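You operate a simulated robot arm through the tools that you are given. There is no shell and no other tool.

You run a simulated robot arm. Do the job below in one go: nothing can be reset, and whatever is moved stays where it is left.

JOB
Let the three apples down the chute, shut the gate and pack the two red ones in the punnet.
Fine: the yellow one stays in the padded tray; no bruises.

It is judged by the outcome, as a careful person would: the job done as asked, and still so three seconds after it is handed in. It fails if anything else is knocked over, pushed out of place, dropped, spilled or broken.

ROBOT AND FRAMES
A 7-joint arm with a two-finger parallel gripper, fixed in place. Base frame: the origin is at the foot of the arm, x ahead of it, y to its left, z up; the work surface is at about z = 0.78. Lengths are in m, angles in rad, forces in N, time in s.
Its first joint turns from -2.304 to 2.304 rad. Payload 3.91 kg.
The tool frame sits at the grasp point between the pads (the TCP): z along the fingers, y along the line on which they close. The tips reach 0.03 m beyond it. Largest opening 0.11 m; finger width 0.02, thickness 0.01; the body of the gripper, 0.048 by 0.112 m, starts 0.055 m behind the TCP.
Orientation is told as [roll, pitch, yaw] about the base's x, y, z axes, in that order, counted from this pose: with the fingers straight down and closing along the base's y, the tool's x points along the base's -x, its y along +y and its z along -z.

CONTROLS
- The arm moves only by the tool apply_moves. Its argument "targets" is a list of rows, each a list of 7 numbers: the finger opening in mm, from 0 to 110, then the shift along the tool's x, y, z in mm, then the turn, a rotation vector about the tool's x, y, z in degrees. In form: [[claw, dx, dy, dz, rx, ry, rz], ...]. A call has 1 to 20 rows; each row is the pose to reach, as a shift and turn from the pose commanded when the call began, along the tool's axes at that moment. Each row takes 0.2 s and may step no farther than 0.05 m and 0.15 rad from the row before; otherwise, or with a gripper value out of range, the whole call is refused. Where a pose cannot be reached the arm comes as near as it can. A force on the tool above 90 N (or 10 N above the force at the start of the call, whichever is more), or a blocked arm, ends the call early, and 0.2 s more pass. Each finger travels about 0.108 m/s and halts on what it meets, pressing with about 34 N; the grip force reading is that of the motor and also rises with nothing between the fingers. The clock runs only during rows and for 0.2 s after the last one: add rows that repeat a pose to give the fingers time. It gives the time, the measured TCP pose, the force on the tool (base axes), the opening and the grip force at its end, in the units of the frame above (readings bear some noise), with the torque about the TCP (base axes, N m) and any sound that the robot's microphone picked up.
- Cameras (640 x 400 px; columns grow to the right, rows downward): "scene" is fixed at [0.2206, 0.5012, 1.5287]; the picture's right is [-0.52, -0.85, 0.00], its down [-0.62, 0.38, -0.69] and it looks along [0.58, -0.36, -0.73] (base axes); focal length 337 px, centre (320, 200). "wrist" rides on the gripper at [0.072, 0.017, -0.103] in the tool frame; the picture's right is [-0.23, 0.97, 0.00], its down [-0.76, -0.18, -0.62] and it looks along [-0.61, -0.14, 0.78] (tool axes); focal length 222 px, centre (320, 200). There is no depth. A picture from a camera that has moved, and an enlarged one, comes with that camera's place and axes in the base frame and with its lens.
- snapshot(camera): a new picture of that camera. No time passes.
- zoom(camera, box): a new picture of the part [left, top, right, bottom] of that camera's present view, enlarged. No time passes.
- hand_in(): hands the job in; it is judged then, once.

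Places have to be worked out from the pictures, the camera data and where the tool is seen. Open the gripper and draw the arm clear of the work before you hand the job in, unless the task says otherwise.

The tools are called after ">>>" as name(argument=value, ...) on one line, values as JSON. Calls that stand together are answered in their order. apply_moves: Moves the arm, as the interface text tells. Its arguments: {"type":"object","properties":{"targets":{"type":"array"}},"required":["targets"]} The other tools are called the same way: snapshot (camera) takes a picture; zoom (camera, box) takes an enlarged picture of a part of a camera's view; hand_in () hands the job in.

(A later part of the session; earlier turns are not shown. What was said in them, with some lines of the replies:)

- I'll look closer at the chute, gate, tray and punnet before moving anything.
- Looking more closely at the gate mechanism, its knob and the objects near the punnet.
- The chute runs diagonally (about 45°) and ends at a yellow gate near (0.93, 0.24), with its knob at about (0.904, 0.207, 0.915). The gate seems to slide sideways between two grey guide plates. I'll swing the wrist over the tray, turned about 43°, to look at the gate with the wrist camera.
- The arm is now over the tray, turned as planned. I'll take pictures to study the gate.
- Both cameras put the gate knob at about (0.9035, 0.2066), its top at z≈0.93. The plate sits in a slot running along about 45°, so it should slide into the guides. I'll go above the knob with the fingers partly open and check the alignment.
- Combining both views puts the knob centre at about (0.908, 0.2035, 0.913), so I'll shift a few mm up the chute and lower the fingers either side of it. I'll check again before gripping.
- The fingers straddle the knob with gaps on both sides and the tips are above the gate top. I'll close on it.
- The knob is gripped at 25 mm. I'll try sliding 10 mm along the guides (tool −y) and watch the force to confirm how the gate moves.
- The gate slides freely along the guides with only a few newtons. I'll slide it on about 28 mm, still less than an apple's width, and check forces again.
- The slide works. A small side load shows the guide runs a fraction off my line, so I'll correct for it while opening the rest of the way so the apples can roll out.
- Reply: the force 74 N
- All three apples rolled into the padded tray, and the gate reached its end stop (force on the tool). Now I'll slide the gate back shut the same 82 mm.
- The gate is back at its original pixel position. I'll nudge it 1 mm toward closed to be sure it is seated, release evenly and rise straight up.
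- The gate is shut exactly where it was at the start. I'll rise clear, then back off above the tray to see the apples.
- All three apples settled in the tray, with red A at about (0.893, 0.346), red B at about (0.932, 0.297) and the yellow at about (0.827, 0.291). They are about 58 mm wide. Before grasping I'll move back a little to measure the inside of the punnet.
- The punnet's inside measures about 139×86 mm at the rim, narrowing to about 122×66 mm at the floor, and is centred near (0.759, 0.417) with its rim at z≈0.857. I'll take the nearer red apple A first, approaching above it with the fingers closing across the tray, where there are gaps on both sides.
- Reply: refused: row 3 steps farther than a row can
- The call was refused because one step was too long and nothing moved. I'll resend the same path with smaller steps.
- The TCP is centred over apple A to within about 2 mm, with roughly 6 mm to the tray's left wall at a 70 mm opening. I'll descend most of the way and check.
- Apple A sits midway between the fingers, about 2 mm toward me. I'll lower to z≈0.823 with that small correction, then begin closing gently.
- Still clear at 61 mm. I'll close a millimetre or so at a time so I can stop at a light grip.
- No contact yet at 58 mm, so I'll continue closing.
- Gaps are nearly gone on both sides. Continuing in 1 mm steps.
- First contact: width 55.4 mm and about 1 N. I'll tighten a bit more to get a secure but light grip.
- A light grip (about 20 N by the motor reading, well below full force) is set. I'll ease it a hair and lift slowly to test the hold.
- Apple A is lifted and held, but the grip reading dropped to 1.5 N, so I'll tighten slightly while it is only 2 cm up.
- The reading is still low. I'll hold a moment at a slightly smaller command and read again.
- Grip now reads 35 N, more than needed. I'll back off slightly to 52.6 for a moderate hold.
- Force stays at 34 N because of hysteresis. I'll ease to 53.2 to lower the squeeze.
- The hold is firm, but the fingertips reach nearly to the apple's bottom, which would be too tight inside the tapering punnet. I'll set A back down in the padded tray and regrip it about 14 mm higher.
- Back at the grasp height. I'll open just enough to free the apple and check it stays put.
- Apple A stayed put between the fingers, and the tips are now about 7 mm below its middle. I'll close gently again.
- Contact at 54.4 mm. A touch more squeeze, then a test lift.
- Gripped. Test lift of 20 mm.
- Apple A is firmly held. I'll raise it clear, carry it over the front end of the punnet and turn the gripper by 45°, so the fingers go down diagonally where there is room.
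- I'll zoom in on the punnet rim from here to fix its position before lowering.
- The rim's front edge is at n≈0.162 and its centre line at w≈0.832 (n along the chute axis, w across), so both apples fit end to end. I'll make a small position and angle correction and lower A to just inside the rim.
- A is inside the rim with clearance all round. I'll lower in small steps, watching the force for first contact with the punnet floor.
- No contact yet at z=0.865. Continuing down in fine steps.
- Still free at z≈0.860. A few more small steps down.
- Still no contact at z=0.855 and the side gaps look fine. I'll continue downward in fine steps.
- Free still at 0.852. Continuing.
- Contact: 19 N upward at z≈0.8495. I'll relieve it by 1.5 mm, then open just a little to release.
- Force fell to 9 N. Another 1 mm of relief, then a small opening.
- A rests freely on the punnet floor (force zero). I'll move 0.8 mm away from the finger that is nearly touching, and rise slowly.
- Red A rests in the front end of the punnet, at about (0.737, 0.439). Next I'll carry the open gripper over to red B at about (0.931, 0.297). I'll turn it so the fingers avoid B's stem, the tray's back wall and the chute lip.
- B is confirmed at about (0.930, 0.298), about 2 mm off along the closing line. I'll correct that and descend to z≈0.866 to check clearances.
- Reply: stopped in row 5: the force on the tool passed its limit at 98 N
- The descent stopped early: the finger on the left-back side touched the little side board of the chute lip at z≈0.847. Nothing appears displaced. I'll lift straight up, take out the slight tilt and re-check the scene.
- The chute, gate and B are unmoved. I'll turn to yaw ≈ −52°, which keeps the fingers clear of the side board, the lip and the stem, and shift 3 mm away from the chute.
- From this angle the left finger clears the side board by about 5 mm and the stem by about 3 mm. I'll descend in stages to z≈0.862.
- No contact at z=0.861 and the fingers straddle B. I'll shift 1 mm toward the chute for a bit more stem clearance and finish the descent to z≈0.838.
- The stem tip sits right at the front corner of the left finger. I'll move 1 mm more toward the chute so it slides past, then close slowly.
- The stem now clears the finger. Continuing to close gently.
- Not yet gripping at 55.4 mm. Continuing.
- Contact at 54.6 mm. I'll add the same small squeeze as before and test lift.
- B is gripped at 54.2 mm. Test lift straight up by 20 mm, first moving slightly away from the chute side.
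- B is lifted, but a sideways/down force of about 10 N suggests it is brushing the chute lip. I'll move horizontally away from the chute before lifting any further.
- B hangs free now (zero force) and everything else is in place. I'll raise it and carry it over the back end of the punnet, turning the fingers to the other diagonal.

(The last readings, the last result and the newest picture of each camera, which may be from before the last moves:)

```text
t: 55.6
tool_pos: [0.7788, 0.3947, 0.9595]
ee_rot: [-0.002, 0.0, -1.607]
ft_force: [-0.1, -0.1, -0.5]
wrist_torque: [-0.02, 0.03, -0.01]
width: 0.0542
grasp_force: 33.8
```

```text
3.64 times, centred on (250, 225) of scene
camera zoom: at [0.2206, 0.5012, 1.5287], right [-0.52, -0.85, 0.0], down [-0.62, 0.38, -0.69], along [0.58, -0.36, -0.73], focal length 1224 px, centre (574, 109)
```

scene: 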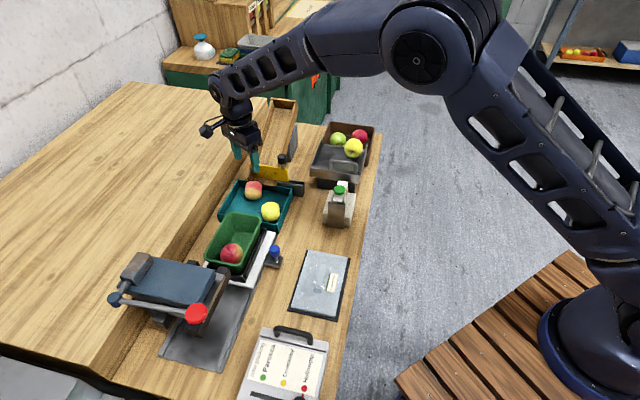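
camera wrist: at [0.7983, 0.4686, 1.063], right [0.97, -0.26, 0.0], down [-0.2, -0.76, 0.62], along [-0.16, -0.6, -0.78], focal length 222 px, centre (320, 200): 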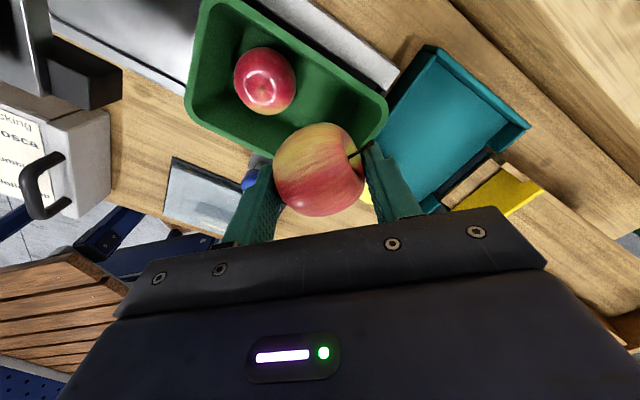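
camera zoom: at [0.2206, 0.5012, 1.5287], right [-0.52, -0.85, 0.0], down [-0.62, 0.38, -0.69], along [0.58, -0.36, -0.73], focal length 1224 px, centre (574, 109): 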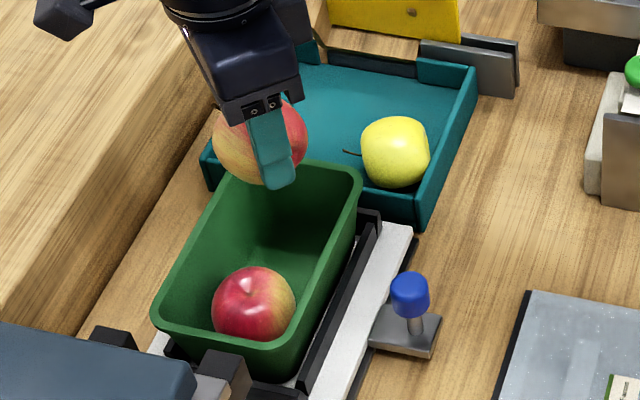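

The gripper is centred at n≈0.271, w≈0.831, with A at n≈0.209, leaving about 4 mm between the apples and to the end wall. Lowering B to just inside the rim.

>>> apply_moves(targets=[[52.4, 0, 0, 30, 0, 0, 0], [52.4, 0, 0, 60, 0, 0, 0], [52.4, 0, 0, 78, 0, 0, 0], [52.4, 0, 0, 78, 0, 0, 0]])

>>> snapshot(camera="wrist")

>>> zoom(camera="wrist", box=[220, 60, 440, 230])

>>> zoom(camera="scene", box=[190, 190, 280, 280])

```text
t: 56.6
tool_pos: [0.7799, 0.3952, 0.8828]
ee_rot: [-0.001, -0.001, -1.607]
ft_force: [0.5, 0.1, -1.5]
wrist_torque: [-0.01, 0.0, -0.03]
width: 0.054
grasp_force: 33.9
```

```text
taken
camera wrist: at [0.7996, 0.4696, 0.9868], right [0.97, -0.26, 0.0], down [-0.2, -0.76, 0.62], along [-0.16, -0.6, -0.78], focal length 222 px, centre (320, 200)
```

wrist: 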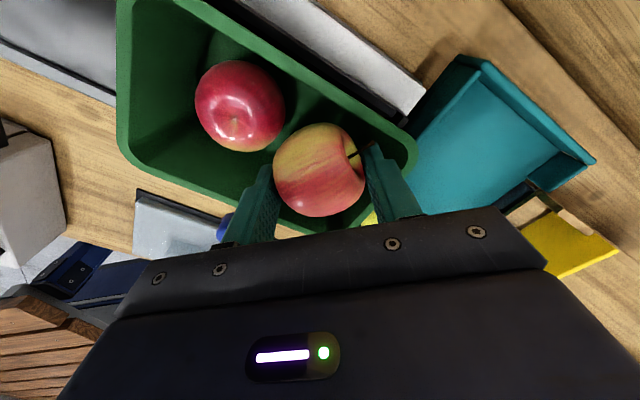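

```text
2.35 times, centred on (330, 145) of wrist
camera zoom: at [0.7996, 0.4696, 0.9868], right [0.97, -0.26, 0.0], down [-0.2, -0.76, 0.62], along [-0.16, -0.6, -0.78], focal length 523 px, centre (296, 329)
```

zoom: 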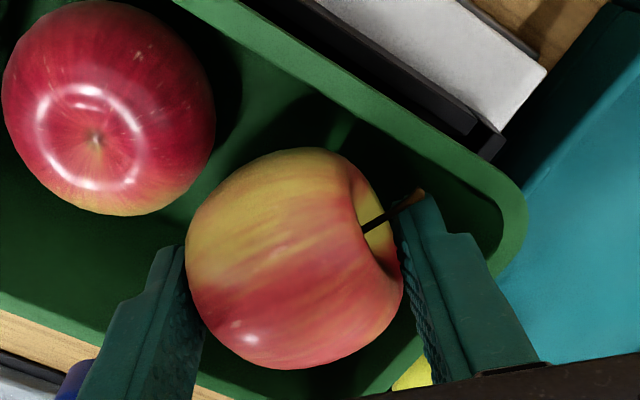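

```text
4.44 times, centred on (235, 235) of scene
camera zoom: at [0.2206, 0.5012, 1.5287], right [-0.52, -0.85, 0.0], down [-0.62, 0.38, -0.69], along [0.58, -0.36, -0.73], focal length 1496 px, centre (698, 44)
```

zoom: 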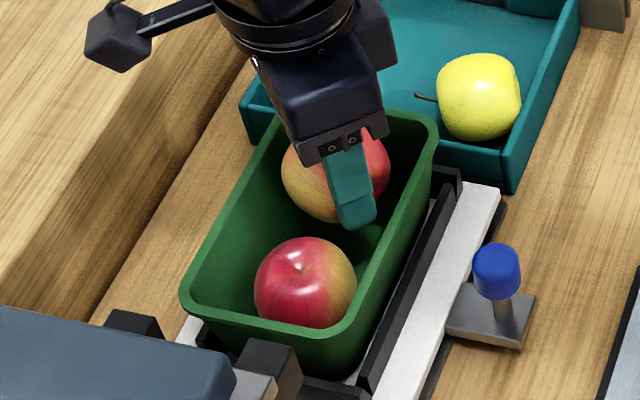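

B is inside the rim with room all round. Lowering in fine steps and watching for contact.

>>> apply_moves(targets=[[52.4, 0, 0, 6, 0, 0, 0], [52.4, 0, 0, 12, 0, 0, 0], [52.4, 0, 0, 18, 0, 0, 0], [52.4, 0, 0, 18, 0, 0, 0]])

>>> zoom(camera="wrist", box=[220, 60, 440, 230])

```text
t: 57.6
tool_pos: [0.7805, 0.3959, 0.8656]
ee_rot: [-0.001, -0.001, -1.606]
ft_force: [0.1, -0.1, 0.5]
wrist_torque: [-0.01, 0.02, 0.02]
width: 0.0542
grasp_force: 34.4
```

```text
2.35 times, centred on (330, 145) of wrist
camera zoom: at [0.7994, 0.47, 0.969], right [0.97, -0.26, 0.0], down [-0.2, -0.76, 0.62], along [-0.16, -0.6, -0.78], focal length 523 px, centre (296, 329)
```

zoom: 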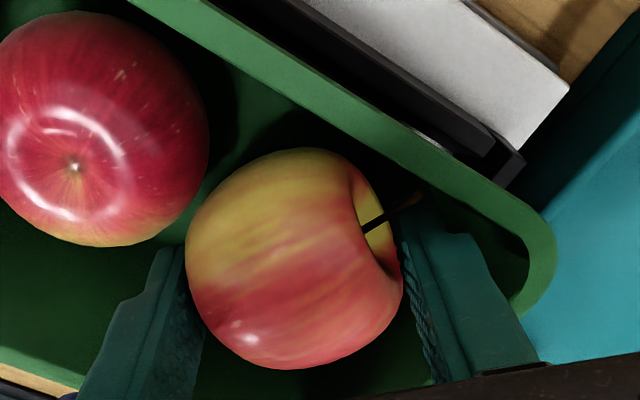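

Still free. Continuing down to z≈0.857.

>>> apply_moves(targets=[[52.4, 0, 0, 2.5, 0, 0, 0], [52.4, 0, 0, 5, 0, 0, 0], [52.4, 0, 0, 7, 0, 0, 0], [52.4, 0, 0, 7, 0, 0, 0]])

```text
t: 58.6
tool_pos: [0.7791, 0.3967, 0.8591]
ee_rot: [-0.002, 0.0, -1.607]
ft_force: [-0.2, -0.8, -0.9]
wrist_torque: [-0.03, -0.02, 0.0]
width: 0.0542
grasp_force: 34.4
```

No contact yet. Two more millimetres at a time.

>>> apply_moves(targets=[[52.4, 0, 0, 1, 0, 0, 0], [52.4, 0, 0, 2, 0, 0, 0], [52.4, 0, 0, 3, 0, 0, 0], [52.4, 0, 0, 3, 0, 0, 0]])

>>> zoom(camera="wrist", box=[220, 60, 440, 230])

```text
t: 59.6
tool_pos: [0.7783, 0.3957, 0.8543]
ee_rot: [-0.003, 0.0, -1.605]
ft_force: [0.1, 0.4, -0.7]
wrist_torque: [0.04, 0.01, 0.0]
width: 0.0538
grasp_force: 34.0
```

```text
2.35 times, centred on (330, 145) of wrist
camera zoom: at [0.7993, 0.4695, 0.9581], right [0.97, -0.26, 0.0], down [-0.2, -0.76, 0.62], along [-0.16, -0.6, -0.78], focal length 523 px, centre (296, 329)
```

zoom: 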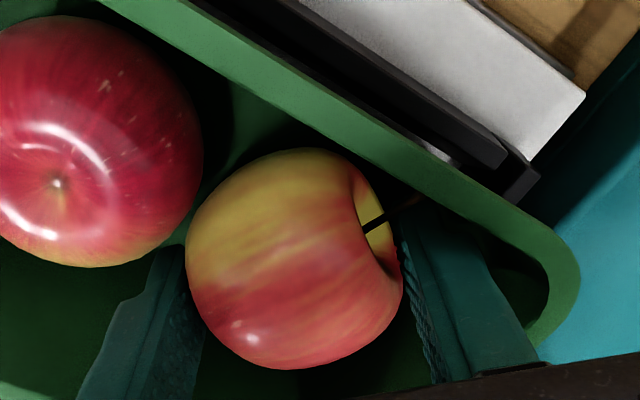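

Free at 0.854. One millimetre steps now.

>>> apply_moves(targets=[[52.4, 0, 0, 1, 0, 0, 0], [52.4, 0, 0, 2, 0, 0, 0], [52.4, 0, 0, 2, 0, 0, 0]])

```text
t: 60.5
tool_pos: [0.7796, 0.3953, 0.8523]
ee_rot: [0.001, 0.0, -1.605]
ft_force: [1.4, 0.7, 6.8]
wrist_torque: [0.06, -0.12, 0.0]
width: 0.0542
grasp_force: 34.4
```

Light contact with the floor (7 N) at z≈0.852. I'll open a little to release.

>>> apply_moves(targets=[[53.5, 0, 0, -0.4, 0, 0, 0], [55, 0, 0, -0.4, 0, 0, 0], [56.5, 0, 0, -0.4, 0, 0, 0], [57.5, 0, 0, -0.4, 0, 0, 0]])

>>> zoom(camera="wrist", box=[220, 60, 440, 230])

```text
t: 61.5
tool_pos: [0.7797, 0.395, 0.8534]
ee_rot: [-0.001, 0.0, -1.605]
ft_force: [0.2, 0.1, 0.5]
wrist_torque: [-0.01, 0.02, 0.0]
width: 0.0575
grasp_force: 0.0
```

```text
2.35 times, centred on (330, 145) of wrist
camera zoom: at [0.7991, 0.4689, 0.9562], right [0.97, -0.26, 0.0], down [-0.2, -0.76, 0.62], along [-0.16, -0.6, -0.78], focal length 523 px, centre (296, 329)
```

zoom: 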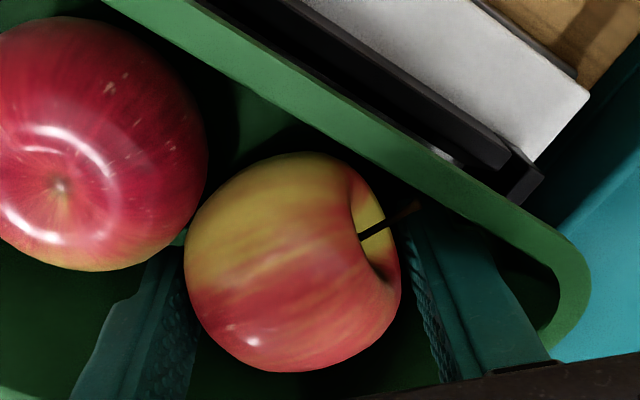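

B is released with zero force. I'll shift 0.7 mm off the touching finger and rise slowly.

>>> apply_moves(targets=[[58, 0, -0.7, 0, 0, 0, 0], [58, 0, -0.7, -4, 0, 0, 0], [58, 0, -0.7, -10, 0, 0, 0], [58, 0, -0.7, -20, 0, 0, 0], [58, 0, -0.7, -35, 0, 0, 0], [58, 0, -0.7, -60, 0, 0, 0], [58, 0, -0.7, -100, 0, 0, 0], [58, 0, -0.7, -140, 0, 0, 0], [58, 0, -0.7, -140, 0, 0, 0]])

>>> snapshot(camera="wrist")

>>> zoom(camera="scene", box=[190, 160, 320, 290])

```text
t: 63.5
tool_pos: [0.7785, 0.3958, 0.9915]
ee_rot: [-0.002, 0.001, -1.604]
ft_force: [0.2, -0.3, -0.2]
wrist_torque: [0.01, 0.01, 0.0]
width: 0.0576
grasp_force: 0.0
```

```text
taken
camera wrist: at [0.798, 0.4698, 1.0952], right [0.97, -0.26, 0.0], down [-0.2, -0.76, 0.62], along [-0.16, -0.6, -0.78], focal length 222 px, centre (320, 200)
```

wrist: 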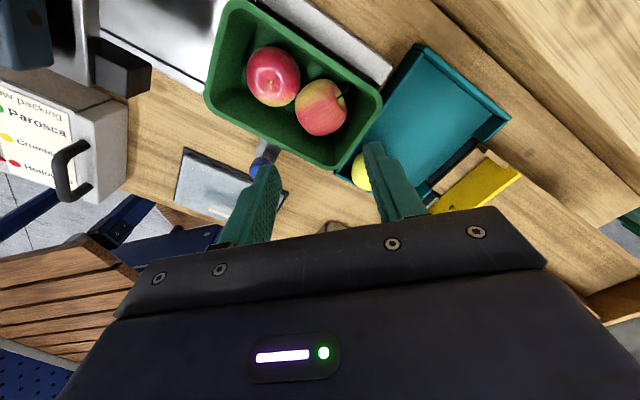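

```text
3.08 times, centred on (255, 225) of scene
camera zoom: at [0.2206, 0.5012, 1.5287], right [-0.52, -0.85, 0.0], down [-0.62, 0.38, -0.69], along [0.58, -0.36, -0.73], focal length 1036 px, centre (520, 123)
```

zoom: 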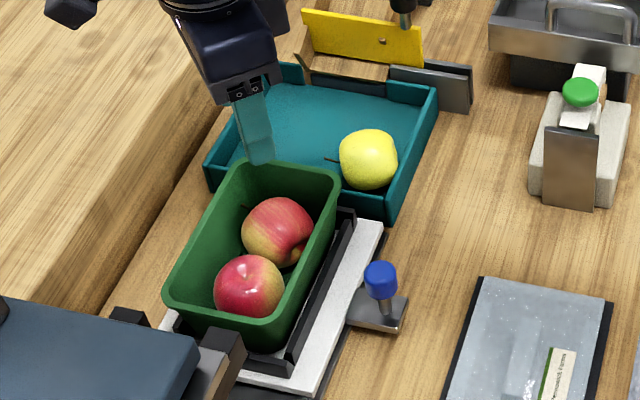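

Both reds sit side by side in the punnet, the yellow one is still in the tray and the gate is shut. I'll open the gripper fully and withdraw to near the starting pose.

>>> apply_moves(targets=[[70, 0, 0, -45, 0, 0, 0], [90, 0, 0, -90, 0, 0, 0], [110, 0, 0, -135, 0, 0, 0], [110, -7.5, -27.6, -145, 0, 0, -7.6], [110, -15, -55.2, -145, 0, 0, -15.3], [110, -22.4, -82.8, -145, 0, 0, -23], [110, -29.9, -110.3, -145, 0, 0, -30.7], [110, -37.3, -137.9, -145, 0, 0, -38.3], [110, -44.8, -165.5, -145, 0, 0, -46], [110, -52.3, -193.1, -145, 0, 0, -53.7], [110, -59.7, -220.7, -145, 0, 0, -61.3], [110, -67.2, -248.3, -145, 0, 0, -69], [110, -74.7, -275.8, -145, 0, 0, -76.7], [110, -82.1, -303.4, -145, 0, 0, -84.3], [110, -89.6, -331, -145, 0, 0, -92], [110, -89.6, -331, -145, 0, 0, -92]])

>>> snapshot(camera="scene")

>>> zoom(camera="scene", box=[190, 130, 330, 280])

>>> snapshot(camera="wrist")

```text
t: 66.8
tool_pos: [0.4453, 0.3164, 1.137]
ee_rot: [0.0, 0.002, 0.002]
ft_force: [-0.6, 0.2, 0.0]
wrist_torque: [0.0, 0.0, 0.02]
width: 0.11
grasp_force: 0.1
```

```text
taken
```

scene: 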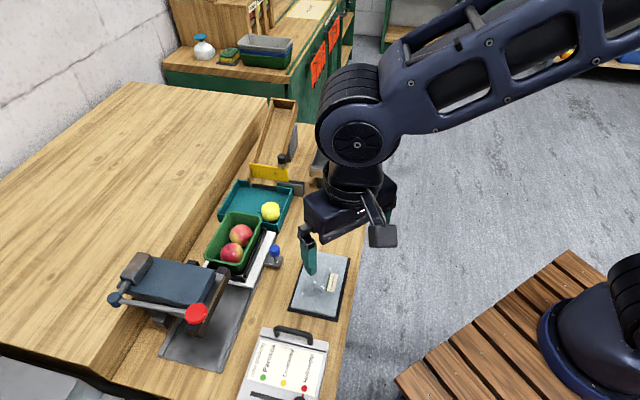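

```text
2.67 times, centred on (260, 205) of scene
camera zoom: at [0.2206, 0.5012, 1.5287], right [-0.52, -0.85, 0.0], down [-0.62, 0.38, -0.69], along [0.58, -0.36, -0.73], focal length 898 px, centre (480, 187)
```

zoom: 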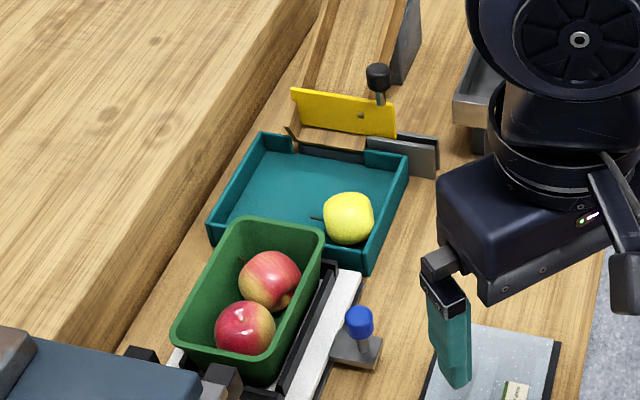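

```text
taken
camera wrist: at [0.3738, 0.3345, 1.2417], right [0.23, 0.97, 0.0], down [0.76, -0.18, 0.62], along [0.61, -0.14, -0.78], focal length 222 px, centre (320, 200)
```

wrist: 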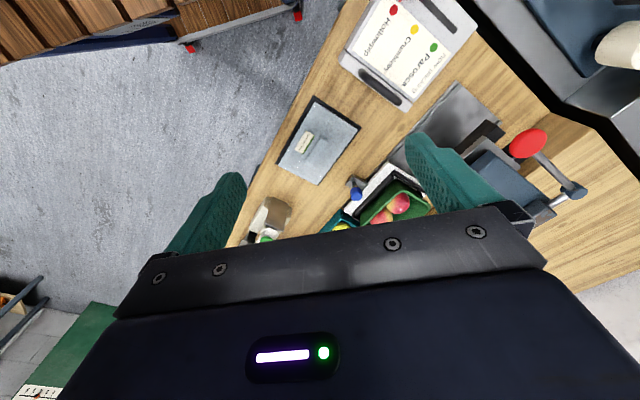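

The final pictures show both red apples resting in the punnet, the yellow one in the padded tray and the gate shut at its original position. Nothing else is disturbed, and the arm is clear with the gripper open. Handing in.

>>> hand_in()

```text
The job is handed in.
```

The job is handed in. All three apples came down the chute, the gate is shut, and the two red ones are in the punnet. The yellow one is still in the padded tray.

- **Bruises:** I can't see any in the pictures, but the cameras can't prove it. Both red apples were gripped at about 34 N. The first pressed the punnet floor at about 19 N for a moment before I eased off. The second brushed the chute lip at roughly 10 N as I lifted it.
- **First apple set down once:** I lowered the first red apple back into the tray to grip it higher, because the fingers would have been too low for the narrow punnet.
- **Contact with the chute:** while coming down for the second red apple, a finger hit the side board of the chute lip. The arm stopped itself at 98 N. I lifted clear and changed the angle, and the chute and gate look exactly where they were.
- **Everything else:** nothing else looks moved in the final pictures. The gripper is open and the arm is back near where it started.
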